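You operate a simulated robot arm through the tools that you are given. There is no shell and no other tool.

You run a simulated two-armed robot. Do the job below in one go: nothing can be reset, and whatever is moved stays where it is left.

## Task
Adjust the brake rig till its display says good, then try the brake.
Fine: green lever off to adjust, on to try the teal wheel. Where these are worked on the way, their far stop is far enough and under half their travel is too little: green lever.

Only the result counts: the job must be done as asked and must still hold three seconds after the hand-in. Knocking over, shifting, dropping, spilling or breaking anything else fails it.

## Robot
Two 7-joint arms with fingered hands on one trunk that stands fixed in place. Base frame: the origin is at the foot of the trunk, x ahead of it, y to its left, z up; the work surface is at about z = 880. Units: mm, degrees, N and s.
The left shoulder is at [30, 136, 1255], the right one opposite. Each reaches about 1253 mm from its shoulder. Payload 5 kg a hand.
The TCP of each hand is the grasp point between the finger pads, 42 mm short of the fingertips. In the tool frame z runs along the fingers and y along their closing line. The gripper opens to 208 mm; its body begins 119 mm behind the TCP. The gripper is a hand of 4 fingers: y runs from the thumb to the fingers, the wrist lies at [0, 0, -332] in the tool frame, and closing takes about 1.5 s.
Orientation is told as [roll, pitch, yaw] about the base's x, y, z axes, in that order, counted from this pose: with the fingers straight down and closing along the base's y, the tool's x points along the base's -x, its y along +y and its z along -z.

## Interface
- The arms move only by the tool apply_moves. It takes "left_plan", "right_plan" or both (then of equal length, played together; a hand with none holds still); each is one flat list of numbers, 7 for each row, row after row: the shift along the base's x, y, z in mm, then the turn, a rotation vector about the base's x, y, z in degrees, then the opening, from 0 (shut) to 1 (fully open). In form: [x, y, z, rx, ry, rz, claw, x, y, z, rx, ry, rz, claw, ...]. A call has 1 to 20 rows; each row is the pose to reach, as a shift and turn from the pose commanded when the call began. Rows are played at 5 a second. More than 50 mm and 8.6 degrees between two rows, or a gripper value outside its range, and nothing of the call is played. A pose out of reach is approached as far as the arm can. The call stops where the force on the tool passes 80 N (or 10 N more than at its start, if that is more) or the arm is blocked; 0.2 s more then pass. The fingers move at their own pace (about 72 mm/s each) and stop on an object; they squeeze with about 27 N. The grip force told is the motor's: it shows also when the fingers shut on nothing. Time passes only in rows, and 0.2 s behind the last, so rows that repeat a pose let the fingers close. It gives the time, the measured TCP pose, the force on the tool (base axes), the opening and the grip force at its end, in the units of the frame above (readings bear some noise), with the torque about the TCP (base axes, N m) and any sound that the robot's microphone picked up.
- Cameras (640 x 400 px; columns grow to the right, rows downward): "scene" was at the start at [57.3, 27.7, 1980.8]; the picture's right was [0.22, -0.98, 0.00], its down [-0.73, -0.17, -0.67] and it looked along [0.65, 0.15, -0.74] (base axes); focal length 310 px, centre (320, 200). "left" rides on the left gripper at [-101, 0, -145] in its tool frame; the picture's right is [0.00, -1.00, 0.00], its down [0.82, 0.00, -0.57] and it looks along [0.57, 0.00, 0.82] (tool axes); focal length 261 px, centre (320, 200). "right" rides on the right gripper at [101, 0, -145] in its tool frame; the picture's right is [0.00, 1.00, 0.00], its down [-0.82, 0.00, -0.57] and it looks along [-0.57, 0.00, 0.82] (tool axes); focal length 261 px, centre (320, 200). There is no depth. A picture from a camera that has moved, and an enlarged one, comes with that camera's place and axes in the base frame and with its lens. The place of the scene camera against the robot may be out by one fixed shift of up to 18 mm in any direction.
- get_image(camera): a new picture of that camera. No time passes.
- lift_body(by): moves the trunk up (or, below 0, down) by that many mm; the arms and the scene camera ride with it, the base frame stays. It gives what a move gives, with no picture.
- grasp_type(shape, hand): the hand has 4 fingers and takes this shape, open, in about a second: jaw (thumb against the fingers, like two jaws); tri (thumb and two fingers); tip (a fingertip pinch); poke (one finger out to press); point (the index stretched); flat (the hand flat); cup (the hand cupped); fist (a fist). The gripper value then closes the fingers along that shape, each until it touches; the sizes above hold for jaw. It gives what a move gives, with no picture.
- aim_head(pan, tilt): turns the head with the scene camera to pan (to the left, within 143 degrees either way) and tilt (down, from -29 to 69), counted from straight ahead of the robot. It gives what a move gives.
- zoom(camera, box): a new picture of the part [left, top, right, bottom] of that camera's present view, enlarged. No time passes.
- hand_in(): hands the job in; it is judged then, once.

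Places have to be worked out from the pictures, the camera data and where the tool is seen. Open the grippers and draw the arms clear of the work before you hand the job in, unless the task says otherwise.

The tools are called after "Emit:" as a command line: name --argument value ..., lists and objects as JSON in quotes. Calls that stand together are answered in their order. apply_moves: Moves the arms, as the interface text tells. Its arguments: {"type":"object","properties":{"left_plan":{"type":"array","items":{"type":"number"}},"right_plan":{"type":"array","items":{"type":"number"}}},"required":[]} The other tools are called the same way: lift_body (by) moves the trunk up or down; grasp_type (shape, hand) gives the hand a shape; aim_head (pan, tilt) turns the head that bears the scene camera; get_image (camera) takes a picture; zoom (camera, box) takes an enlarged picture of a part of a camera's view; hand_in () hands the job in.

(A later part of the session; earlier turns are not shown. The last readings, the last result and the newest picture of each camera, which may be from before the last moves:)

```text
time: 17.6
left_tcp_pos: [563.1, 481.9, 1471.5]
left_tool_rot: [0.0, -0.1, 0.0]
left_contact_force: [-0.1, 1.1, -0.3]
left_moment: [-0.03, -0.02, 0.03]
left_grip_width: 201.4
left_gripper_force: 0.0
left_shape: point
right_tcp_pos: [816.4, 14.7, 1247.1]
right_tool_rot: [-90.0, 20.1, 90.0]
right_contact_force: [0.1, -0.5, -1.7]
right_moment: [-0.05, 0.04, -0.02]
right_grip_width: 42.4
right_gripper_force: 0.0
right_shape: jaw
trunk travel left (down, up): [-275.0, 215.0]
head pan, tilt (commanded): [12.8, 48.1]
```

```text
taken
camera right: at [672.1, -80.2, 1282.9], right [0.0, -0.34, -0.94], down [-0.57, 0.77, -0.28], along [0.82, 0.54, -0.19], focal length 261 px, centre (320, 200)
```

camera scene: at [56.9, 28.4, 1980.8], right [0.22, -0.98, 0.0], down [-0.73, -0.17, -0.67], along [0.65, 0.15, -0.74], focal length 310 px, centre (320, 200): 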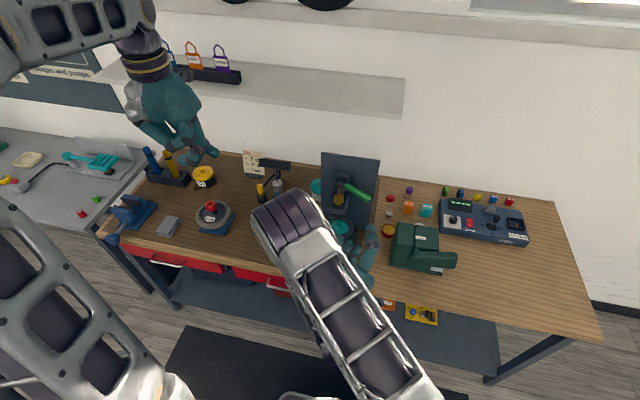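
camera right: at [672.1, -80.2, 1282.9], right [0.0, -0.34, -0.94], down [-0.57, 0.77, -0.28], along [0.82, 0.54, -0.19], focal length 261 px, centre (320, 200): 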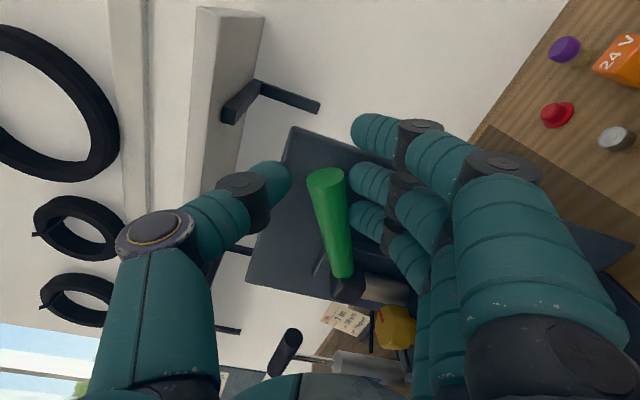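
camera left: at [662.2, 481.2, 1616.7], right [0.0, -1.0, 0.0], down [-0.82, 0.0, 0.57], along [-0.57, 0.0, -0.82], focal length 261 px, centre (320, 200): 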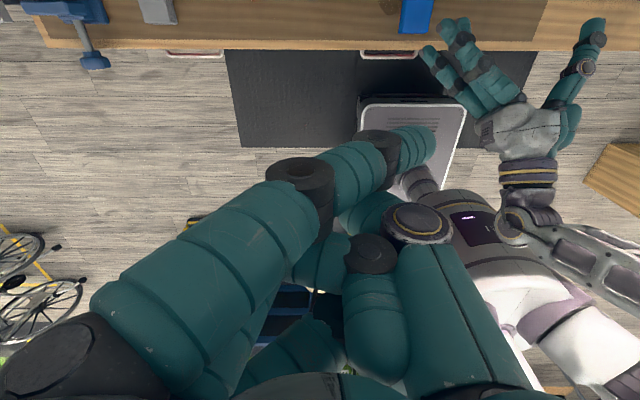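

Still free at about +30°. Continue the arc another 25°, watching for the stop.

Emit:
apply_moves --right_plan '[0, 6.2, 8.9, -5, 0, 0, 0.2, 0, 13.2, 17.2, -10, 0, 0, 0.2, 0, 20.9, 24.9, -15, 0, 0, 0.2, 0, 29.2, 31.8, -20, 0, 0, 0.2, 0, 38.1, 38, -25, 0, 0, 0.2]'

Emit:
get_image --camera "right"

```text
time: 18.8
left_tcp_pos: [564.5, 480.8, 1470.1]
left_tool_rot: [0.0, 0.1, 0.0]
left_contact_force: [-0.4, 0.3, 1.4]
left_moment: [0.05, 0.03, -0.01]
left_grip_width: 201.7
left_gripper_force: 0.1
left_shape: point
right_tcp_pos: [816.0, 48.8, 1276.4]
right_tool_rot: [-88.6, 45.2, 90.9]
right_contact_force: [-23.8, -6.2, -50.7]
right_moment: [1.12, 2.75, -0.93]
right_grip_width: 61.6
right_gripper_force: 0.0
right_shape: jaw
trunk travel left (down, up): [-275.0, 215.0]
head pan, tilt (commanded): [12.8, 48.1]
```

```text
taken
camera right: at [672.6, -21.5, 1351.3], right [-0.01, -0.71, -0.71], down [-0.58, 0.58, -0.57], along [0.81, 0.4, -0.42], focal length 261 px, centre (320, 200)
```

right: 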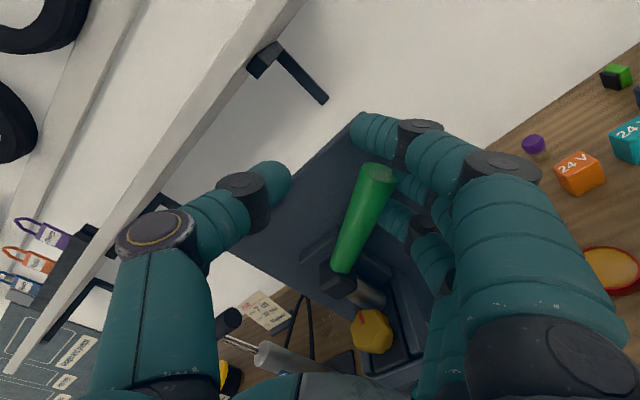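

The lever hit its upper stop (about 50 N, fingers pushed back). I back off along the arc to release the load.

Emit:
apply_moves --right_plan '[0, -8.9, -6.2, 5, 0, 0, 0.25, 0, -17.2, -13.1, 10, 0, 0, 0.3, 0, -24.9, -20.8, 15, 0, 0, 0.35, 0, -31.9, -29.1, 20, 0, 0, 0.4, 0, -31.9, -29.1, 20, 0, 0, 0.42]'

Emit:
get_image --camera "right"

```text
time: 20.0
left_tcp_pos: [562.8, 481.3, 1470.7]
left_tool_rot: [-0.1, 0.0, 0.0]
left_contact_force: [-0.7, -0.2, 0.3]
left_moment: [0.02, -0.01, 0.0]
left_grip_width: 201.9
left_gripper_force: 0.0
left_shape: point
right_tcp_pos: [817.5, 19.8, 1258.3]
right_tool_rot: [-90.1, 24.9, 90.0]
right_contact_force: [0.2, -0.3, -0.7]
right_moment: [-0.03, 0.0, -0.03]
right_grip_width: 86.5
right_gripper_force: 0.0
right_shape: jaw
trunk travel left (down, up): [-275.0, 215.0]
head pan, tilt (commanded): [12.8, 48.1]
```

```text
taken
camera right: at [672.6, -70.9, 1300.3], right [0.0, -0.42, -0.91], down [-0.57, 0.75, -0.34], along [0.82, 0.52, -0.24], focal length 261 px, centre (320, 200)
```

right: 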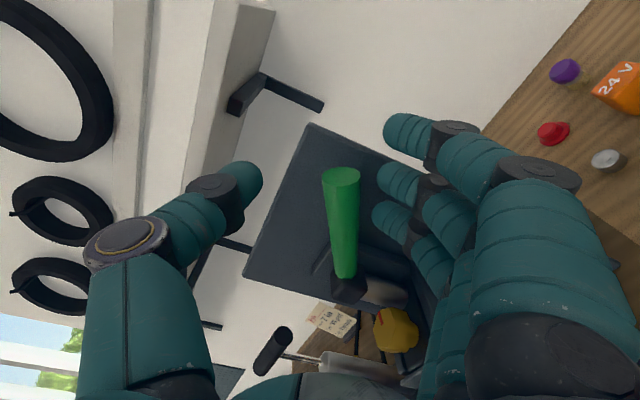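

The lever stays up. I withdraw the right hand straight back along −x.

Emit:
apply_moves --right_plan '[-40, 0, 0, 0, 0, 0, 0.42, -80, 0, 0, 0, 0, 0, 0.42, -120, 0, 0, 0, 0, 0, 0.42, -160, 0, 0, 0, 0, 0, 0.42, -190, 0, 0, 0, 0, 0, 0.42]'

Emit:
get_image --camera "right"

Emit:
get_image --camera "scene"

```text
time: 21.2
left_tcp_pos: [562.6, 482.8, 1471.1]
left_tool_rot: [0.0, 0.1, 0.0]
left_contact_force: [0.1, -0.5, 0.9]
left_moment: [0.03, -0.01, -0.01]
left_grip_width: 201.6
left_gripper_force: 0.2
left_shape: point
right_tcp_pos: [624.7, 19.5, 1257.7]
right_tool_rot: [-90.1, 24.9, 89.9]
right_contact_force: [0.5, -0.6, 0.7]
right_moment: [-0.04, -0.01, -0.03]
right_grip_width: 86.7
right_gripper_force: 0.0
right_shape: jaw
trunk travel left (down, up): [-275.0, 215.0]
head pan, tilt (commanded): [12.8, 48.1]
```

```text
taken
camera right: at [481.7, -72.2, 1299.2], right [0.0, -0.42, -0.91], down [-0.57, 0.75, -0.34], along [0.82, 0.52, -0.24], focal length 261 px, centre (320, 200)
```

right: 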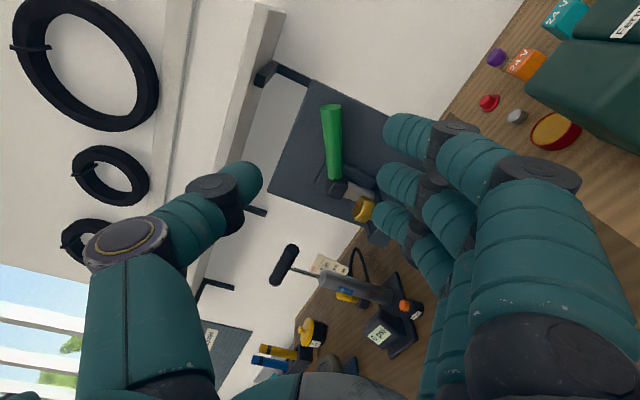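

```text
taken
camera scene: at [56.6, 28.2, 1980.8], right [0.22, -0.98, 0.0], down [-0.73, -0.17, -0.67], along [0.65, 0.15, -0.74], focal length 310 px, centre (320, 200)
```

scene: 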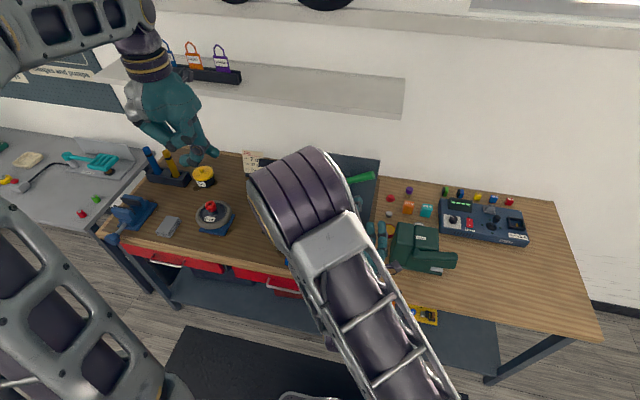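

Lever now up at its far stop. I bring the right camera back to the earlier level front view to compare the pad position and read the display.

Emit:
apply_moves --right_plan '[0, 6, -8, 7.667, 0, 0, 0.5, 0, 12, -16, 15.333, 0, 0, 0.6, 0, 18, -24, 23, 0, 0, 0.7, 0, 24, -32, 30.667, 0, 0, 0.8, 0, 30, -40, 38.333, 0, 0, 0.9, 0, 36, -48, 46, 0, 0, 1, 0, 42, -56, 53.667, 0, 0, 1, 0, 48, -64, 61.333, 0, 0, 1, 0, 54, -72, 69, 0, 0, 1, 0, 60, -80, 76.667, 0, 0, 1, 0, 66, -88, 84.333, 0, 0, 1, 0, 72, -96, 92, 0, 0, 1, 0, 78, -104, 99.667, 0, 0, 1, 0, 84, -112, 107.333, 0, 0, 1, 0, 87.9, -120, 115, 0, 0, 1]'

Emit:
apply_moves --right_plan '[1, 0, -14, 0, 7, 0, 1, 2, 0, -28, 0, 14, 0, 1, 3, 0, -42, 0, 21, 0, 1, 4, 0, -56, 0, 28, 0, 1, 4, 0, -71.1, 0, 35, 0, 1, 4, 0, -71.1, 0, 35, 0, 1]'

Emit:
get_image --camera "right"

Emit:
zoom --camera "right" --box '[295, 165, 365, 215]'

Emit:
zoom --camera "right" --box '[250, 100, 410, 300]'

```text
time: 24.4
left_tcp_pos: [562.1, 481.6, 1470.7]
left_tool_rot: [-0.1, 0.0, 0.0]
left_contact_force: [0.0, -0.2, 0.5]
left_moment: [0.07, 0.06, 0.02]
left_grip_width: 201.7
left_gripper_force: 0.1
left_shape: point
right_tcp_pos: [626.5, 108.2, 1136.8]
right_tool_rot: [79.0, -89.9, -78.9]
right_contact_force: [0.1, 0.6, 0.1]
right_moment: [0.0, 0.05, -0.03]
right_grip_width: 207.9
right_gripper_force: 0.2
right_shape: jaw
trunk travel left (down, up): [-275.0, 215.0]
head pan, tilt (commanded): [12.8, 48.1]
```

```text
time: 25.8
left_tcp_pos: [563.2, 482.6, 1469.8]
left_tool_rot: [0.0, 0.0, 0.0]
left_contact_force: [0.1, 0.2, -0.6]
left_moment: [0.01, -0.04, -0.02]
left_grip_width: 201.4
left_gripper_force: 0.0
left_shape: point
right_tcp_pos: [631.9, 108.3, 1065.7]
right_tool_rot: [0.0, -54.9, 0.1]
right_contact_force: [0.7, 0.4, 0.4]
right_moment: [-0.01, 0.01, -0.05]
right_grip_width: 207.8
right_gripper_force: 0.1
right_shape: jaw
trunk travel left (down, up): [-275.0, 215.0]
head pan, tilt (commanded): [12.8, 48.1]
```

```text
taken
camera right: at [454.5, 109.3, 1065.8], right [0.0, 1.0, 0.0], down [0.0, 0.0, 1.0], along [1.0, 0.0, 0.0], focal length 261 px, centre (320, 200)
```

right: 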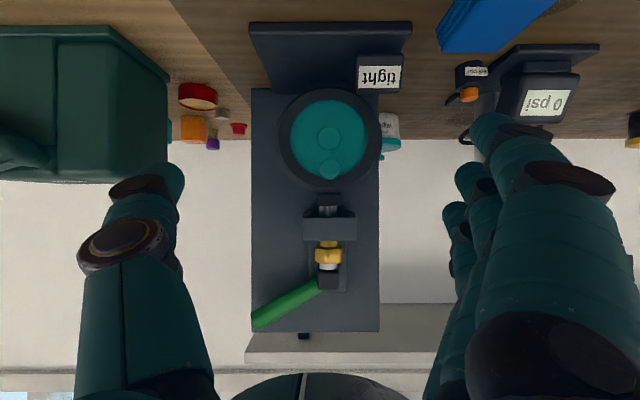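

```text
8.00 times, centred on (330, 190) of right
camera zoom: at [454.5, 109.3, 1065.8], right [0.0, 1.0, 0.0], down [0.0, 0.0, 1.0], along [1.0, 0.0, 0.0], focal length 2085 px, centre (240, 280)
```

zoom: 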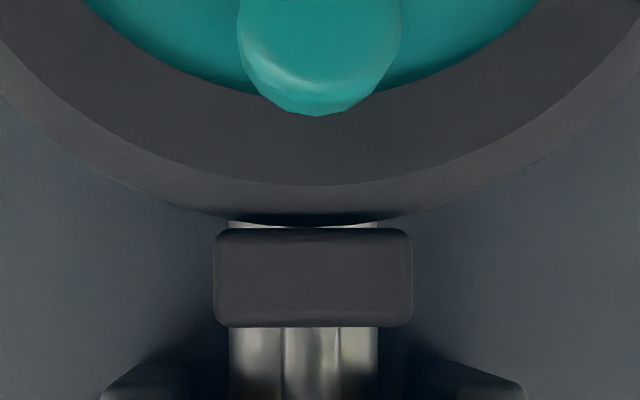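

```text
2.00 times, centred on (330, 200) of right
camera zoom: at [454.5, 109.3, 1065.8], right [0.0, 1.0, 0.0], down [0.0, 0.0, 1.0], along [1.0, 0.0, 0.0], focal length 521 px, centre (300, 200)
```

zoom: 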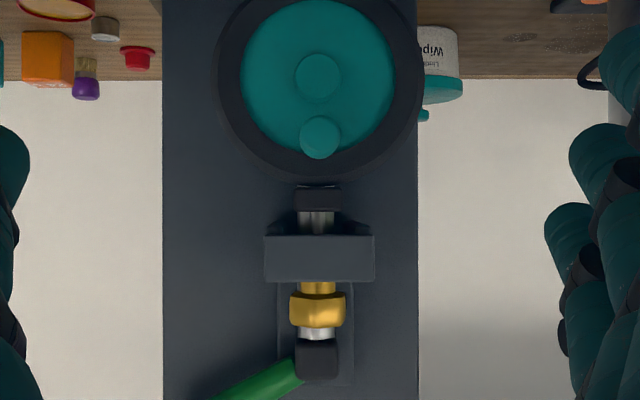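

Pad comparison: with the lever up, the pad is lifted clear of the ring (a gap with the rod visible), so up = off and the brake was initially on. Display still says "tight". Now I inspect the "tri" shape for gripping the 37 mm yellow knob.

Emit:
grasp_type --shape "tri" --hand "right"

Emit:
get_image --camera "right"

Emit:
apply_moves --right_plan '[0, 0, 0, 0, 0, 0, 0.5, 0, 0, 0, 0, 0, 0, 0.2, 0, 0, 0, 0, 0, 0, 0.2, 0, 0, 0, 0, 0, 0, 0.2, 0, 0, 0, 0, 0, 0, 0.2, 0, 0, 0, 0, 0, 0, 0.2]'

Emit:
get_image --camera "right"

```text
time: 26.7
left_tcp_pos: [561.9, 481.1, 1471.5]
left_tool_rot: [-0.1, -0.1, 0.0]
left_contact_force: [-0.1, 0.8, -0.1]
left_moment: [0.03, 0.04, -0.02]
left_grip_width: 201.8
left_gripper_force: 0.1
left_shape: point
right_tcp_pos: [631.4, 108.5, 1064.9]
right_tool_rot: [-0.1, -55.0, -0.1]
right_contact_force: [-0.5, 0.6, 0.7]
right_moment: [0.0, -0.02, -0.01]
right_grip_width: 207.7
right_gripper_force: 0.0
right_shape: tri
trunk travel left (down, up): [-275.0, 215.0]
head pan, tilt (commanded): [12.8, 48.1]
```

```text
taken
camera right: at [454.8, 108.9, 1065.7], right [0.0, 1.0, 0.0], down [0.0, 0.0, 1.0], along [1.0, 0.0, 0.0], focal length 261 px, centre (320, 200)
```

right: 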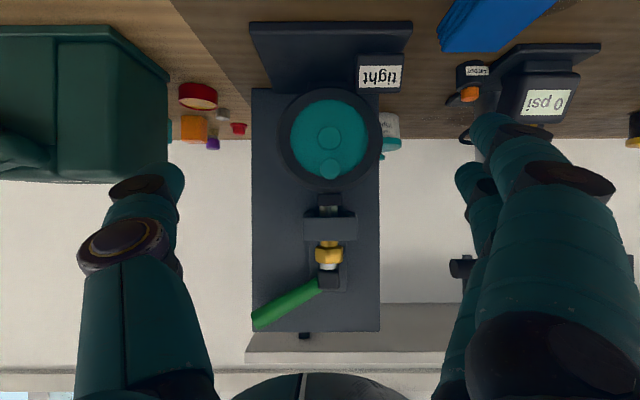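

```text
time: 28.1
left_tcp_pos: [562.3, 481.6, 1471.4]
left_tool_rot: [0.1, 0.0, 0.0]
left_contact_force: [-0.7, -0.3, 0.2]
left_moment: [0.05, 0.02, 0.03]
left_grip_width: 201.7
left_gripper_force: 0.0
left_shape: point
right_tcp_pos: [631.1, 108.6, 1064.5]
right_tool_rot: [0.0, -55.0, 0.0]
right_contact_force: [0.1, -0.3, -0.5]
right_moment: [0.01, 0.0, 0.0]
right_grip_width: 42.2
right_gripper_force: 0.1
right_shape: tri
trunk travel left (down, up): [-275.0, 215.0]
head pan, tilt (commanded): [12.8, 48.1]
```

```text
taken
camera right: at [454.8, 108.8, 1065.7], right [0.0, 1.0, 0.0], down [0.0, 0.0, 1.0], along [1.0, 0.0, 0.0], focal length 261 px, centre (320, 200)
```

right: 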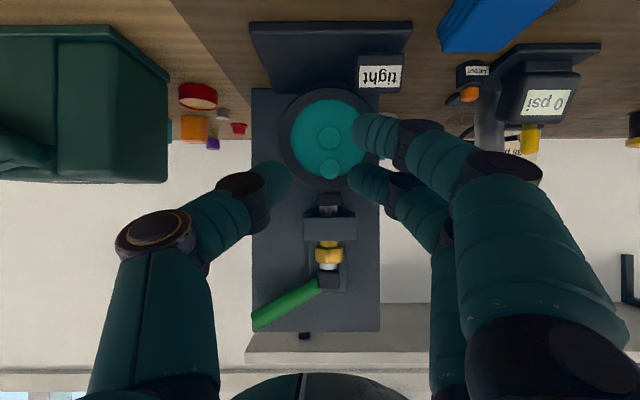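

Tri uses the thumb, middle and camera-side finger. I check "tip" closed the same way, since a two-finger pinch would clear the tray and shaft best.

Emit:
grasp_type --shape "tip" --hand "right"

Emit:
apply_moves --right_plan '[0, 0, 0, 0, 0, 0, 0.5, 0, 0, 0, 0, 0, 0, 0.18, 0, 0, 0, 0, 0, 0, 0.18, 0, 0, 0, 0, 0, 0, 0.18, 0, 0, 0, 0, 0, 0, 0.18, 0, 0, 0, 0, 0, 0, 0.18]'

Emit:
get_image --camera "right"

Emit:
zoom --camera "right" --box '[200, 100, 480, 260]'

```text
time: 29.0
left_tcp_pos: [562.6, 482.2, 1470.7]
left_tool_rot: [0.1, 0.0, 0.1]
left_contact_force: [-0.2, -0.4, 0.1]
left_moment: [0.0, 0.01, 0.01]
left_grip_width: 202.0
left_gripper_force: 0.1
left_shape: point
right_tcp_pos: [630.9, 108.6, 1064.5]
right_tool_rot: [-0.1, -54.9, 0.0]
right_contact_force: [-0.1, 0.8, -0.1]
right_moment: [0.02, 0.03, 0.01]
right_grip_width: 208.0
right_gripper_force: 0.2
right_shape: tip
trunk travel left (down, up): [-275.0, 215.0]
head pan, tilt (commanded): [12.8, 48.1]
```

```text
time: 30.4
left_tcp_pos: [563.4, 482.7, 1471.0]
left_tool_rot: [-0.1, -0.1, 0.1]
left_contact_force: [0.0, 0.7, -0.2]
left_moment: [0.06, 0.02, 0.0]
left_grip_width: 201.8
left_gripper_force: 0.1
left_shape: point
right_tcp_pos: [631.0, 107.9, 1064.6]
right_tool_rot: [-0.1, -55.0, 0.0]
right_contact_force: [-1.2, 0.7, 0.8]
right_moment: [0.01, 0.0, -0.01]
right_grip_width: 38.0
right_gripper_force: 0.0
right_shape: tip
trunk travel left (down, up): [-275.0, 215.0]
head pan, tilt (commanded): [12.8, 48.1]
```

```text
taken
camera right: at [454.8, 108.8, 1065.7], right [0.0, 1.0, 0.0], down [0.0, 0.0, 1.0], along [1.0, 0.0, 0.0], focal length 261 px, centre (320, 200)
```

right: 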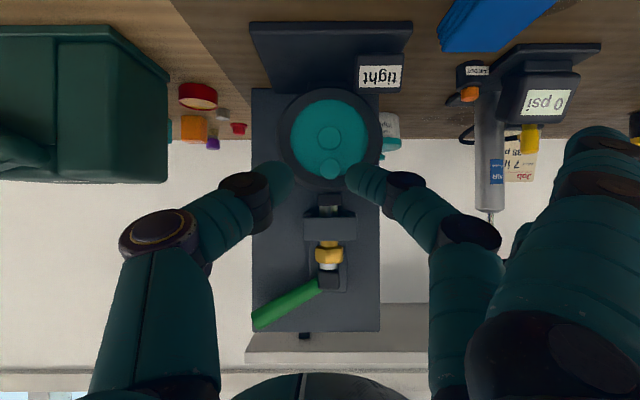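

```text
2.29 times, centred on (340, 180) of right
camera zoom: at [454.8, 108.8, 1065.7], right [0.0, 1.0, 0.0], down [0.0, 0.0, 1.0], along [1.0, 0.0, 0.0], focal length 596 px, centre (274, 246)
```

zoom: 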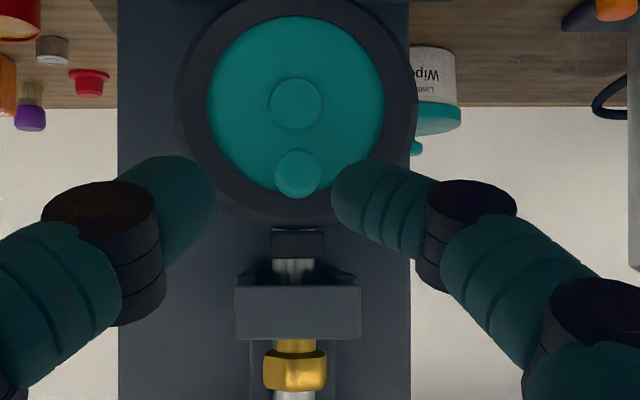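

"Tip" uses just the thumb and the middle finger – ideal. The left hand's camera would sit above its fingers (seeing knob mark and display), so I'll use the left hand for the knob; first I retract the right hand to the right side.

Emit:
apply_moves --right_plan '[-10, -36, 26, 0, 3, 0, 0.18, -20, -72, 52, 0, 6, 0, 0.18, -30, -108, 78, 0, 9, 0, 0.18, -40, -144, 104, 0, 12, 0, 0.18, -50, -180, 130, 0, 15, 0, 0.18, -60, -216, 156, 0, 18, 0, 0.18, -70, -252, 182, 0, 21, 0, 0.18, -70, -288, 208, 0, 24, 0, 0.18, -70, -324, 234, 0, 27, 0, 0.18, -70, -360, 250, 0, 30, 0, 0.18]'

Emit:
grasp_type --shape "tip" --hand "left"

Emit:
get_image --camera "scene"

Emit:
get_image --camera "right"

```text
time: 32.6
left_tcp_pos: [563.0, 480.9, 1471.5]
left_tool_rot: [0.0, 0.0, 0.1]
left_contact_force: [0.4, -0.4, 0.5]
left_moment: [0.11, 0.06, 0.02]
left_grip_width: 201.6
left_gripper_force: 0.0
left_shape: point
right_tcp_pos: [559.0, -252.6, 1316.5]
right_tool_rot: [0.0, -25.0, 0.0]
right_contact_force: [-0.3, -0.2, -0.2]
right_moment: [0.05, -0.03, 0.07]
right_grip_width: 37.5
right_gripper_force: 0.0
right_shape: tip
trunk travel left (down, up): [-275.0, 215.0]
head pan, tilt (commanded): [12.8, 48.1]
```

```text
time: 33.5
left_tcp_pos: [562.6, 481.4, 1472.4]
left_tool_rot: [0.0, 0.1, 0.0]
left_contact_force: [0.2, -0.8, 0.2]
left_moment: [0.01, -0.01, 0.03]
left_grip_width: 207.9
left_gripper_force: 0.1
left_shape: tip
right_tcp_pos: [559.2, -251.6, 1314.7]
right_tool_rot: [0.0, -25.0, 0.1]
right_contact_force: [-0.1, -0.1, 0.1]
right_moment: [0.01, -0.01, -0.01]
right_grip_width: 37.8
right_gripper_force: 0.1
right_shape: tip
trunk travel left (down, up): [-275.0, 215.0]
head pan, tilt (commanded): [12.8, 48.1]
```

```text
taken
camera scene: at [57.0, 27.4, 1980.8], right [0.22, -0.98, 0.0], down [-0.73, -0.17, -0.67], along [0.65, 0.15, -0.74], focal length 310 px, centre (320, 200)
```

scene: 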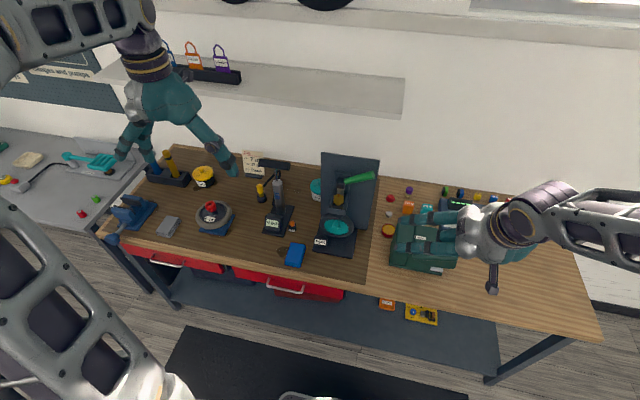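

```text
taken
camera right: at [407.2, -250.6, 1404.5], right [0.0, 1.0, 0.0], down [0.5, 0.0, 0.86], along [0.86, 0.0, -0.5], focal length 261 px, centre (320, 200)
```

right: 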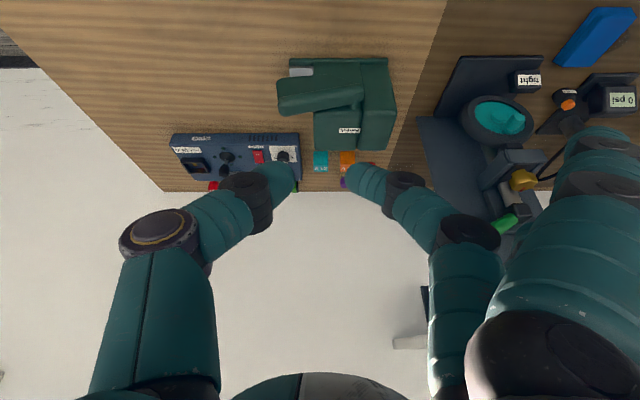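

Both the scene and right cameras now see the rig unobstructed. I zoom to confirm lever state and note the knob's red mark.

Emit:
zoom --camera "scene" --box '[305, 145, 385, 255]'

Emit:
zoom --camera "scene" --box '[310, 170, 380, 214]'

Emit:
zoom --camera "scene" --box '[230, 140, 320, 240]'

```text
3.64 times, centred on (345, 200) of scene
camera zoom: at [57.0, 27.4, 1980.8], right [0.22, -0.98, 0.0], down [-0.73, -0.17, -0.67], along [0.65, 0.15, -0.74], focal length 1129 px, centre (229, 200)
```

zoom: 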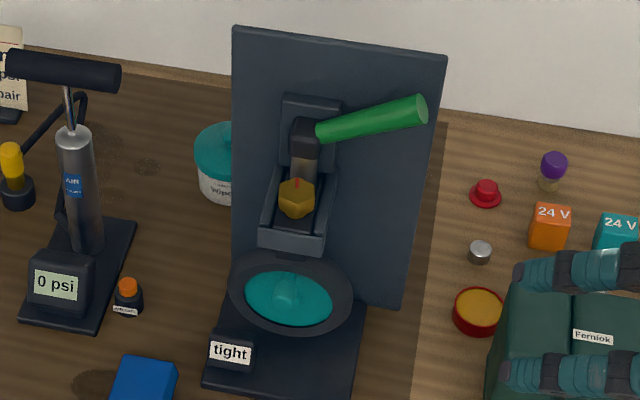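

```text
9.09 times, centred on (345, 192) of scene
camera zoom: at [57.0, 27.4, 1980.8], right [0.22, -0.98, 0.0], down [-0.73, -0.17, -0.67], along [0.65, 0.15, -0.74], focal length 2822 px, centre (93, 273)
```

zoom: 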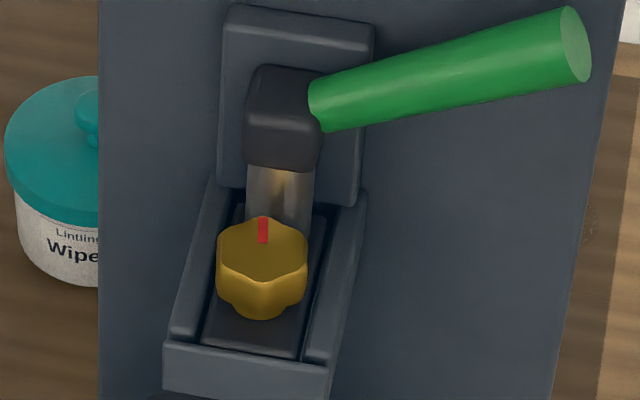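

```text
4.00 times, centred on (275, 190) of scene
camera zoom: at [57.0, 27.4, 1980.8], right [0.22, -0.98, 0.0], down [-0.73, -0.17, -0.67], along [0.65, 0.15, -0.74], focal length 1242 px, centre (500, 240)
```

zoom: 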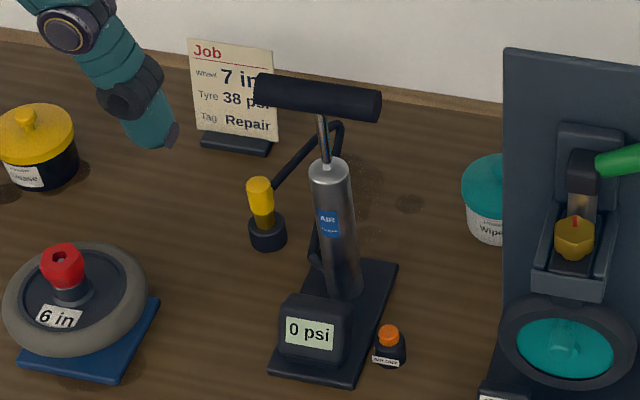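

The knob's red mark points away from me (toward the panel), lever is up. Now I bring the left hand to a forward-pointing, slightly downward orientation, well in front of the rig.

Emit:
apply_moves --left_plan '[7, -18, -18, 0, -8, 0, 1, 14, -36, -36, 0, -16, 0, 0.9, 21, -54, -54, 0, -24, 0, 0.8, 28, -72, -72, 0, -32, 0, 0.7, 35, -90, -90, 0, -40, 0, 0.6, 42, -108, -108, 0, -48, 0, 0.5, 49, -126, -126, 0, -56, 0, 0.5, 56, -144, -144, 0, -64, 0, 0.5, 63, -162, -162, 0, -72, 0, 0.5, 70, -180, -180, 0, -80, 0, 0.5]'

Emit:
get_image --camera "scene"

Emit:
get_image --camera "left"

```text
time: 35.7
left_tcp_pos: [670.5, 324.0, 1276.0]
left_tool_rot: [-0.3, -79.9, 0.3]
left_contact_force: [1.3, 1.2, 0.2]
left_moment: [0.0, -0.04, -0.15]
left_grip_width: 104.4
left_gripper_force: 0.0
left_shape: tip
left hand out of reach, approached as far as the arm can: row 8, 9, 10
right_tcp_pos: [560.8, -250.1, 1313.7]
right_tool_rot: [0.0, -24.9, 0.1]
right_contact_force: [0.9, 0.8, -0.7]
right_moment: [-0.08, 0.08, -0.06]
right_grip_width: 37.6
right_gripper_force: 0.1
right_shape: tip
trunk travel left (down, up): [-275.0, 215.0]
head pan, tilt (commanded): [12.8, 48.1]
```

```text
taken
camera scene: at [59.7, 28.5, 1980.2], right [0.22, -0.97, 0.0], down [-0.73, -0.17, -0.67], along [0.65, 0.15, -0.75], focal length 310 px, centre (320, 200)
```

scene: 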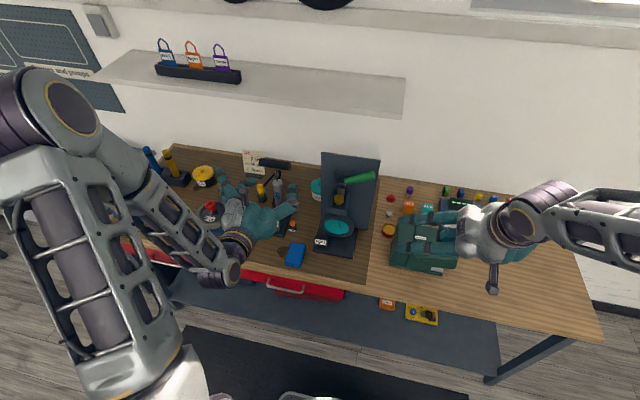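

```text
taken
camera left: at [544.1, 323.4, 1401.9], right [0.0, -1.0, 0.01], down [-0.71, 0.0, -0.71], along [0.71, 0.0, -0.71], focal length 261 px, centre (320, 200)
```

left: 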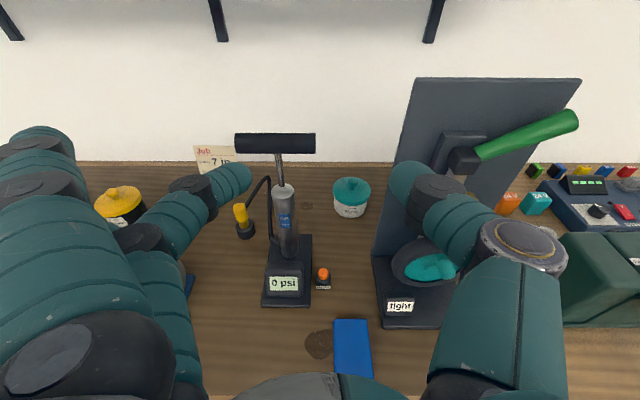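

The pitch needed the hand further out, but the view is good: upright, with the display and knob region visible. I now bring the left hand in front of the knob at about [700,121,1154].

Emit:
apply_moves --left_plan '[45, 0, 0, 0, 0, 0, 0.5, 72, -33, -20, 0, 0, 0, 0.5, 75, -70, -48, 0, 0, 0, 0.5, 75, -107, -78, 0, 0, 0, 0.5, 72, -144, -108, 0, 0, 0, 0.5, 69, -181.6, -137, 0, 0, 0, 0.5]'

Emit:
get_image --camera "left"

Emit:
get_image --camera "scene"

```text
time: 37.1
left_tcp_pos: [739.7, 140.3, 1142.2]
left_tool_rot: [0.4, -80.1, -0.4]
left_contact_force: [0.5, -0.2, -0.1]
left_moment: [0.01, 0.02, 0.04]
left_grip_width: 104.4
left_gripper_force: 0.1
left_shape: tip
right_tcp_pos: [560.4, -252.6, 1314.5]
right_tool_rot: [0.1, -25.0, 0.0]
right_contact_force: [1.0, -0.8, 0.3]
right_moment: [0.09, 0.1, 0.01]
right_grip_width: 38.0
right_gripper_force: 0.1
right_shape: tip
trunk travel left (down, up): [-275.0, 215.0]
head pan, tilt (commanded): [12.8, 48.1]
```

```text
taken
camera left: at [613.3, 138.9, 1267.0], right [0.0, -1.0, 0.0], down [-0.7, 0.0, -0.71], along [0.71, 0.0, -0.7], focal length 261 px, centre (320, 200)
```

left: 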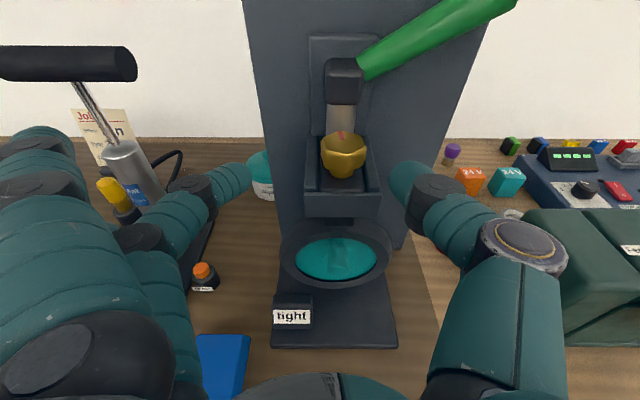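

```text
taken
camera scene: at [59.1, 26.3, 1980.7], right [0.22, -0.97, 0.0], down [-0.73, -0.17, -0.67], along [0.65, 0.15, -0.75], focal length 310 px, centre (320, 200)
```

scene: 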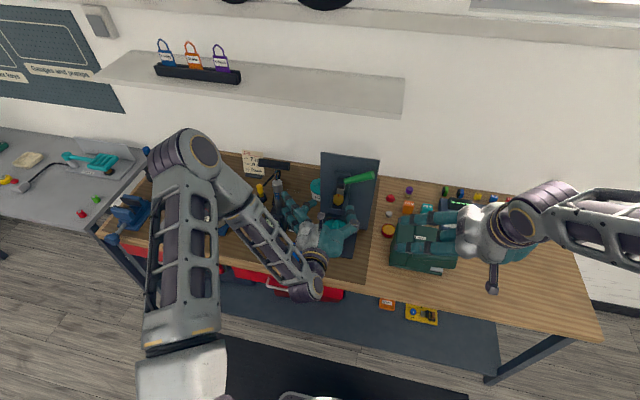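

Display ("tight") and the red mark are both in the left camera's view. The knob top computes to ≈[797,120.5,1149]; I center on it in y and move forward so the fingertips flank it.

Emit:
apply_moves --left_plan '[0, -10, 0, 0, 0, 0, 0.45, 0, -19.5, 0, 0, 0, 0, 0.4, 12, -19.5, 1, 0, 0, 0, 0.4, 24, -19.5, 1, 0, 0, 0, 0.4]'

Emit:
get_image --camera "left"

Emit:
zoom --camera "left" --box '[220, 60, 440, 220]'

```text
time: 38.1
left_tcp_pos: [764.5, 120.5, 1142.4]
left_tool_rot: [0.1, -80.1, -0.2]
left_contact_force: [-0.1, -0.2, 0.6]
left_moment: [0.0, 0.0, -0.01]
left_grip_width: 84.1
left_gripper_force: 0.0
left_shape: tip
right_tcp_pos: [560.9, -252.4, 1314.2]
right_tool_rot: [0.1, -25.0, 0.0]
right_contact_force: [1.1, 0.2, 0.0]
right_moment: [0.01, 0.03, 0.0]
right_grip_width: 37.9
right_gripper_force: 0.1
right_shape: tip
trunk travel left (down, up): [-275.0, 215.0]
head pan, tilt (commanded): [12.8, 48.1]
```

```text
taken
camera left: at [638.2, 119.3, 1268.7], right [0.0, -1.0, 0.0], down [-0.71, 0.0, -0.71], along [0.71, 0.0, -0.71], focal length 261 px, centre (320, 200)
```

left: 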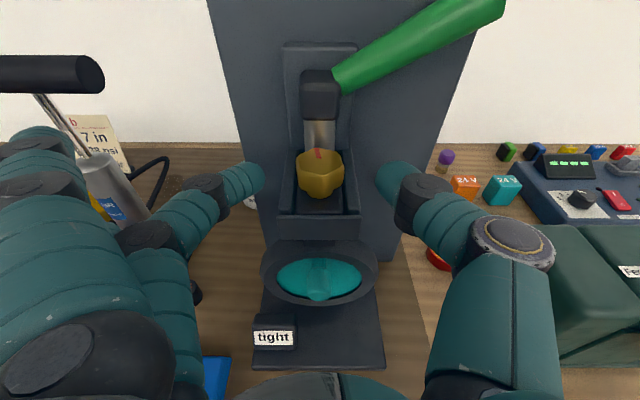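

```text
2.50 times, centred on (330, 140) of left
camera zoom: at [638.2, 119.3, 1268.7], right [0.0, -1.0, 0.0], down [-0.71, 0.0, -0.71], along [0.71, 0.0, -0.71], focal length 652 px, centre (295, 350)
```

zoom: 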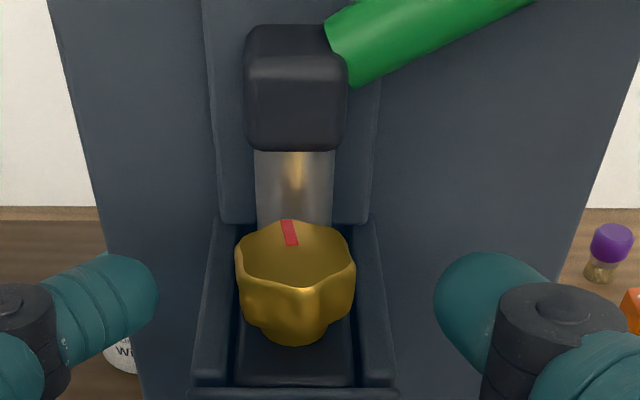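

The tips are level with the knob and centered. I close on the knob.

Emit:
apply_moves --left_plan '[0, 0, 0, 0, 0, 0, 0.2, 0, 0, 0, 0, 0, 0, 0.1, 0, 0, 0, 0, 0, 0, 0.05, 0, 0, 0, 0, 0, 0, 0, 0, 0, 0, 0, 0, 0, 0, 0, 0, 0, 0, 0, 0, 0]'

Emit:
get_image --camera "left"

Emit:
zoom --camera "left" --box '[220, 60, 440, 220]'

```text
time: 39.5
left_tcp_pos: [763.3, 119.9, 1142.2]
left_tool_rot: [-0.1, -79.9, 0.0]
left_contact_force: [1.4, 0.2, -1.1]
left_moment: [0.02, 0.03, 0.0]
left_grip_width: 24.7
left_gripper_force: 27.3
left_shape: tip
right_tcp_pos: [561.4, -250.8, 1315.7]
right_tool_rot: [0.1, -24.9, 0.1]
right_contact_force: [0.6, -0.5, 0.2]
right_moment: [0.03, -0.04, 0.01]
right_grip_width: 37.6
right_gripper_force: 0.0
right_shape: tip
trunk travel left (down, up): [-275.0, 215.0]
head pan, tilt (commanded): [12.8, 48.1]
```

```text
taken
camera left: at [637.9, 119.8, 1268.8], right [0.0, -1.0, 0.0], down [-0.71, 0.0, -0.71], along [0.71, 0.0, -0.71], focal length 261 px, centre (320, 200)
```

left: 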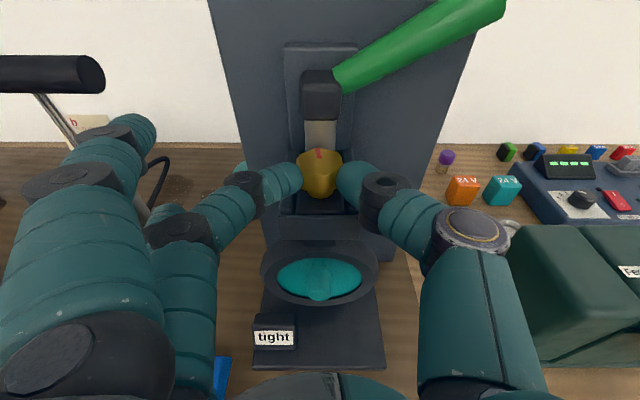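

```text
2.50 times, centred on (330, 140) of left
camera zoom: at [637.9, 119.8, 1268.8], right [0.0, -1.0, 0.0], down [-0.71, 0.0, -0.71], along [0.71, 0.0, -0.71], focal length 652 px, centre (295, 350)
```

zoom: 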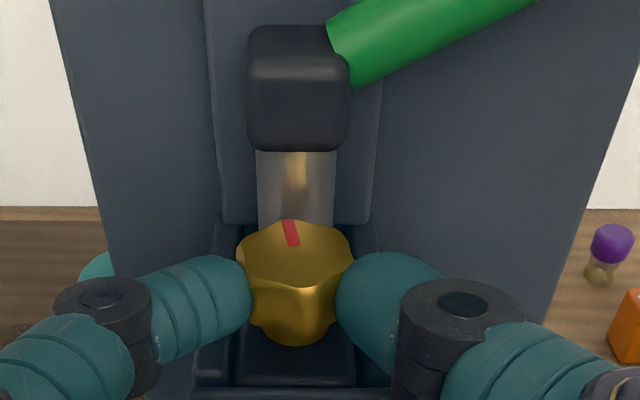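

Gripped (27 N, tips on both sides). I turn the knob counter-clockwise seen from above (loosening guess) by 20° about its axis.

Emit:
apply_moves --left_plan '[0.1, -3.05, 0, 0, 0, 5, 0, 0.5, -6.1, 0, 0, 0, 10, 0, 1.2, -9.1, 0, 0, 0, 15, 0, 2.1, -12, 0, 0, 0, 20, 0, 2.1, -12, 0, 0, 0, 20, 0]'

Emit:
get_image --camera "left"

Emit:
zoom --camera "left" --box '[220, 60, 440, 220]'

```text
time: 40.7
left_tcp_pos: [766.7, 106.6, 1142.9]
left_tool_rot: [-0.1, -80.0, 20.1]
left_contact_force: [-5.3, -8.7, 5.0]
left_moment: [0.0, -0.12, -0.28]
left_grip_width: 24.4
left_gripper_force: 26.8
left_shape: tip
right_tcp_pos: [559.9, -252.2, 1315.0]
right_tool_rot: [-0.1, -24.9, 0.0]
right_contact_force: [-0.8, 0.8, -0.3]
right_moment: [-0.01, -0.01, -0.07]
right_grip_width: 37.8
right_gripper_force: 0.1
right_shape: tip
trunk travel left (down, up): [-275.0, 215.0]
head pan, tilt (commanded): [12.8, 48.1]
```

```text
taken
camera left: at [647.1, 63.9, 1268.5], right [0.34, -0.94, 0.01], down [-0.66, -0.24, -0.71], along [0.67, 0.24, -0.71], focal length 261 px, centre (320, 200)
```

left: 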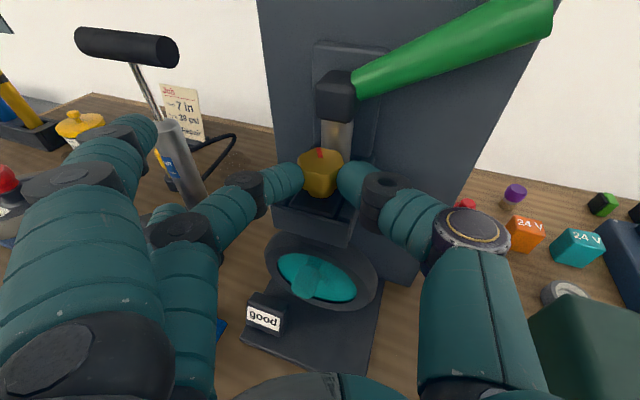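

```text
2.50 times, centred on (330, 140) of left
camera zoom: at [647.1, 63.9, 1268.5], right [0.34, -0.94, 0.01], down [-0.66, -0.24, -0.71], along [0.67, 0.24, -0.71], focal length 652 px, centre (295, 350)
```

zoom: 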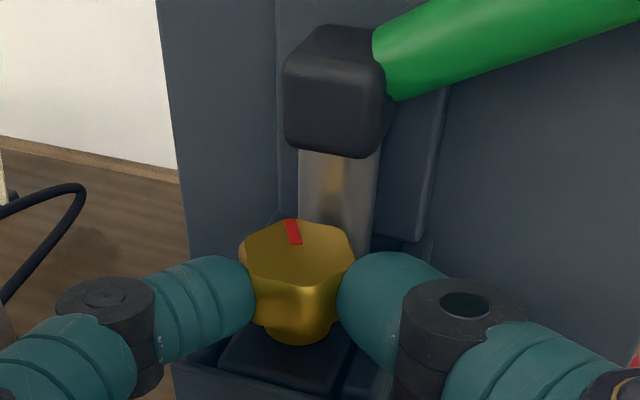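

The display now reads "good" after about 20°. I open the fingers carefully and check that it holds.

Emit:
apply_moves --left_plan '[0, 0, 0, 0, 0, 0, 0.15, 0, 0, 0, 0, 0, 0, 0.25, 0, 0, 0, 0, 0, 0, 0.4, 0, 0, 0, 0, 0, 0, 0.4]'

Emit:
get_image --camera "left"

Emit:
zoom --camera "left" --box '[220, 60, 440, 220]'

Emit:
zoom --camera "left" --box '[220, 270, 340, 350]'

```text
time: 41.7
left_tcp_pos: [766.8, 108.6, 1142.0]
left_tool_rot: [0.1, -80.0, 19.9]
left_contact_force: [-0.1, 1.4, -0.3]
left_moment: [0.02, 0.01, 0.0]
left_grip_width: 82.3
left_gripper_force: 0.1
left_shape: tip
right_tcp_pos: [561.1, -251.6, 1314.7]
right_tool_rot: [0.0, -25.0, 0.0]
right_contact_force: [0.0, -0.1, 0.2]
right_moment: [-0.03, 0.03, 0.0]
right_grip_width: 37.8
right_gripper_force: 0.1
right_shape: tip
trunk travel left (down, up): [-275.0, 215.0]
head pan, tilt (commanded): [12.8, 48.1]
```

```text
taken
camera left: at [648.2, 65.8, 1267.7], right [0.34, -0.94, 0.0], down [-0.66, -0.25, -0.71], along [0.67, 0.24, -0.71], focal length 261 px, centre (320, 200)
```

left: 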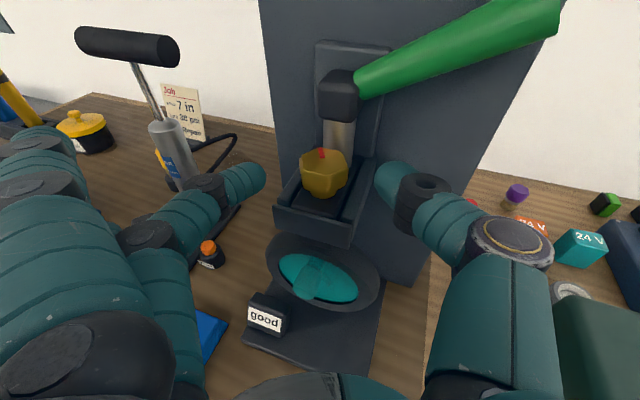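

```text
2.50 times, centred on (330, 140) of left
camera zoom: at [648.2, 65.8, 1267.7], right [0.34, -0.94, 0.0], down [-0.66, -0.25, -0.71], along [0.67, 0.24, -0.71], focal length 652 px, centre (295, 350)
```

zoom: 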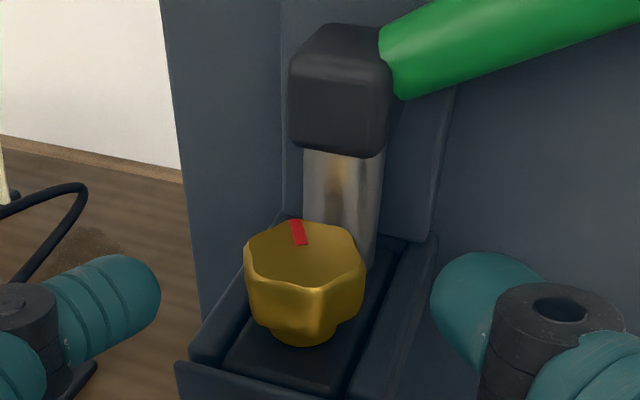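

```text
5.00 times, centred on (280, 310) of left
camera zoom: at [648.2, 65.8, 1267.7], right [0.34, -0.94, 0.0], down [-0.66, -0.25, -0.71], along [0.67, 0.24, -0.71], focal length 1303 px, centre (520, -350)
```

zoom: 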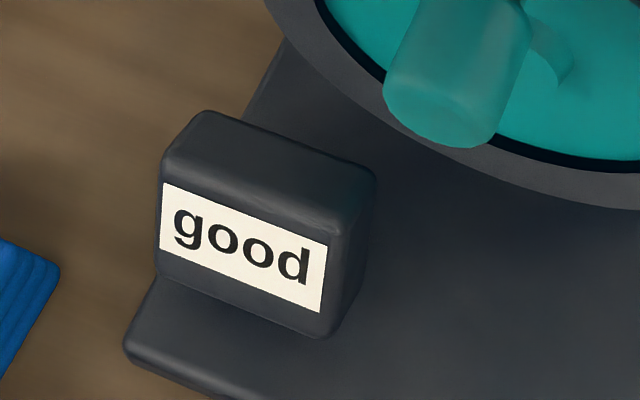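

Display reads "good" with the knob free. I withdraw the left hand back and to the left, clear of the rig and pump handle.

Emit:
apply_moves --left_plan '[-28, -10, 0, 0, 0, 0, 0.4, -56, -20, 0, 0, 0, 0, 0.4, -62, 0, 40, 0, 0, 0, 0.4, -65, 38, 65, 0, 0, -5, 0.4, -68, 78, 88, 0, 0, -10, 0.4, -72, 118, 108, 0, 0, -15, 0.4, -75, 158, 125, 0, 0, -20, 0.4, -77, 195, 140, 0, 0, -20, 0.4]'

Emit:
get_image --camera "scene"

Emit:
get_image --camera "left"

```text
time: 43.5
left_tcp_pos: [689.5, 305.8, 1282.5]
left_tool_rot: [0.1, -80.0, -0.3]
left_contact_force: [0.3, 0.2, 0.0]
left_moment: [0.0, -0.01, 0.0]
left_grip_width: 83.0
left_gripper_force: 0.0
left_shape: tip
right_tcp_pos: [559.0, -251.0, 1316.8]
right_tool_rot: [0.1, -25.0, -0.1]
right_contact_force: [-1.1, 0.0, 0.2]
right_moment: [0.01, -0.05, -0.05]
right_grip_width: 37.9
right_gripper_force: 0.1
right_shape: tip
trunk travel left (down, up): [-275.0, 215.0]
head pan, tilt (commanded): [12.8, 48.1]
```

```text
taken
camera scene: at [56.0, 27.8, 1980.8], right [0.22, -0.98, 0.0], down [-0.73, -0.16, -0.67], along [0.65, 0.15, -0.74], focal length 310 px, centre (320, 200)
```

scene: 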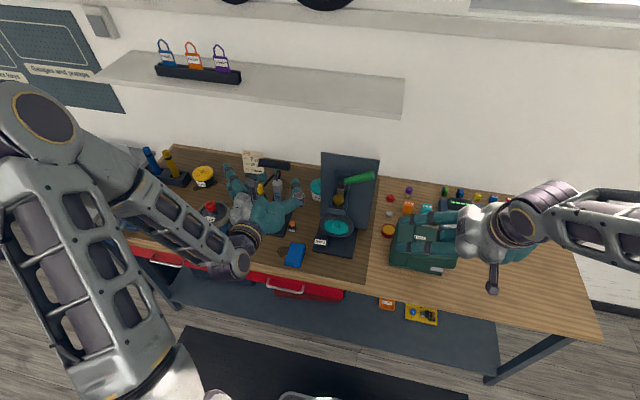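

```text
taken
camera left: at [564.0, 305.9, 1408.1], right [0.0, -1.0, 0.0], down [-0.71, 0.0, -0.71], along [0.71, 0.0, -0.71], focal length 261 px, centre (320, 200)
```

left: 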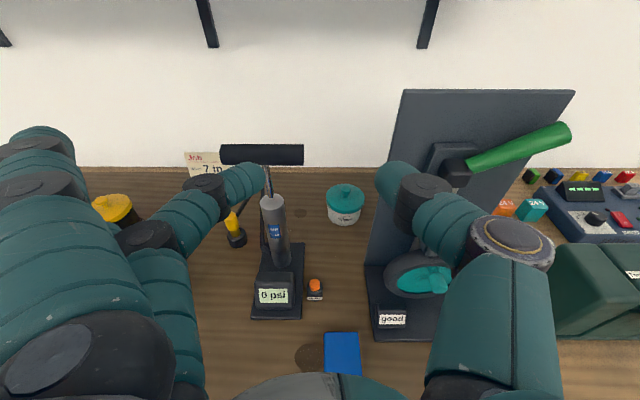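

"good" still shows. I shift the left hand a bit further left and bring the right hand back toward the lever with level fingers; I first put it in jaw shape.

Emit:
grasp_type --shape "jaw" --hand "right"

Emit:
apply_moves --right_plan '[15.4, 21.1, -6.1, 0, -7.22, 0, 0.6, 30.8, 42.2, -12.2, 0, -14.44, 0, 0.42, 46.2, 63.3, -18.3, 0, -21.67, 0, 0.42, 61.6, 84.4, -24.4, 0, -28.89, 0, 0.42, 77, 105.5, -30.5, 0, -36.11, 0, 0.42, 92.4, 126.6, -36.6, 0, -43.33, 0, 0.42, 107.8, 147.7, -42.7, 0, -50.55, 0, 0.42, 123.2, 168.8, -48.8, 0, -57.78, 0, 0.42, 138.6, 190, -55, 0, -65, 0, 0.42]' --left_plan '[0, 10, 0, 0, 0, 0, 0.4, 0, 20, 0, 0, 0, 0, 0.4, 0, 30, 0, 0, 0, 0, 0.4, 0, 40, 0, 0, 0, 0, 0.4, 0, 50, 0, 0, 0, 0, 0.4, 0, 60, 0, 0, 0, 0, 0.4, 0, 70, 0, 0, 0, 0, 0.4, 0, 70, 0, 0, 0, 0, 0.4, 0, 70, 0, 0, 0, 0, 0.4]'

Emit:
apply_moves --right_plan '[0, 5.5, 0, -7.667, 0, 0, 0.42, 0, 11, 0, -15.333, 0, 0, 0.42, 0, 16.5, 0, -23, 0, 0, 0.42, 0, 22, 0, -30.667, 0, 0, 0.42, 0, 27.5, 0, -38.333, 0, 0, 0.42, 0, 33, 0, -46, 0, 0, 0.42, 0, 38.5, 0, -53.667, 0, 0, 0.42, 0, 44, 0, -61.333, 0, 0, 0.42, 0, 49.5, 0, -69, 0, 0, 0.42, 0, 55, 0, -76.667, 0, 0, 0.42, 0, 60.5, 0, -84.333, 0, 0, 0.42, 0, 66, 0, -92, 0, 0, 0.42, 0, 71.5, 0, -99.667, 0, 0, 0.42, 0, 77, -6, -107.333, 0, 0, 0.42, 0, 79, -12, -115, 0, 0, 0.42]'

Emit:
get_image --camera "right"

Emit:
get_image --camera "scene"

```text
time: 44.4
left_tcp_pos: [691.8, 306.1, 1281.2]
left_tool_rot: [0.1, -80.0, 0.0]
left_contact_force: [-0.3, -0.4, 0.0]
left_moment: [0.0, 0.01, -0.01]
left_grip_width: 83.2
left_gripper_force: 0.2
left_shape: tip
right_tcp_pos: [559.4, -251.3, 1315.1]
right_tool_rot: [0.0, -25.0, 0.0]
right_contact_force: [0.7, 0.8, 0.5]
right_moment: [-0.04, -0.04, -0.01]
right_grip_width: 208.3
right_gripper_force: 0.0
right_shape: jaw
trunk travel left (down, up): [-275.0, 215.0]
head pan, tilt (commanded): [12.8, 48.1]
```

```text
time: 46.4
left_tcp_pos: [692.9, 376.2, 1280.4]
left_tool_rot: [-0.4, -79.9, 0.4]
left_contact_force: [1.3, 1.2, 0.3]
left_moment: [-0.01, 0.01, -0.05]
left_grip_width: 83.1
left_gripper_force: 0.0
left_shape: tip
right_tcp_pos: [699.8, -59.7, 1262.4]
right_tool_rot: [-129.7, -89.9, 129.8]
right_contact_force: [0.7, -0.1, 0.3]
right_moment: [0.03, 0.0, -0.14]
right_grip_width: 87.2
right_gripper_force: 0.1
right_shape: jaw
right hand out of reach, approached as far as the arm can: row 4, 5, 6, 7
trunk travel left (down, up): [-275.0, 215.0]
head pan, tilt (commanded): [12.8, 48.1]
```

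```text
time: 49.6
left_tcp_pos: [690.8, 375.3, 1283.4]
left_tool_rot: [0.0, -80.1, 0.1]
left_contact_force: [-0.1, 1.0, 0.0]
left_moment: [-0.07, -0.03, -0.01]
left_grip_width: 83.1
left_gripper_force: 0.0
left_shape: tip
right_tcp_pos: [700.1, 16.2, 1248.4]
right_tool_rot: [-90.0, 25.1, 90.0]
right_contact_force: [0.3, 0.0, -0.4]
right_moment: [-0.03, 0.0, -0.03]
right_grip_width: 87.3
right_gripper_force: 0.1
right_shape: jaw
trunk travel left (down, up): [-275.0, 215.0]
head pan, tilt (commanded): [12.8, 48.1]
```

```text
taken
camera right: at [555.1, -74.8, 1290.8], right [0.0, -0.42, -0.91], down [-0.57, 0.74, -0.34], along [0.82, 0.52, -0.24], focal length 261 px, centre (320, 200)
```

right: 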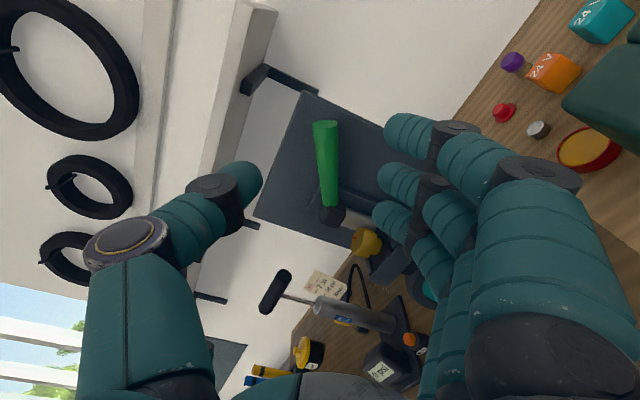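

```text
taken
camera scene: at [57.0, 28.3, 1980.8], right [0.22, -0.98, 0.0], down [-0.73, -0.17, -0.67], along [0.65, 0.15, -0.74], focal length 310 px, centre (320, 200)
```

scene: 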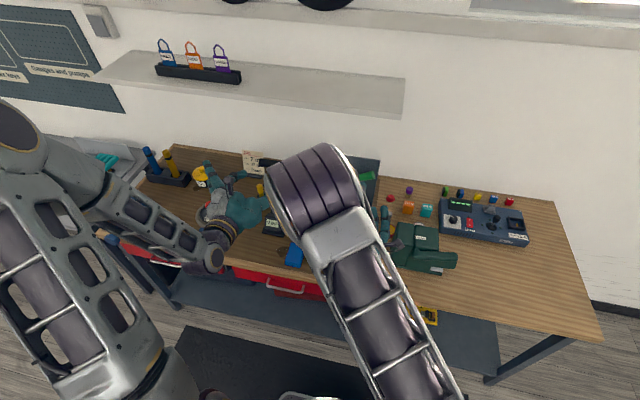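

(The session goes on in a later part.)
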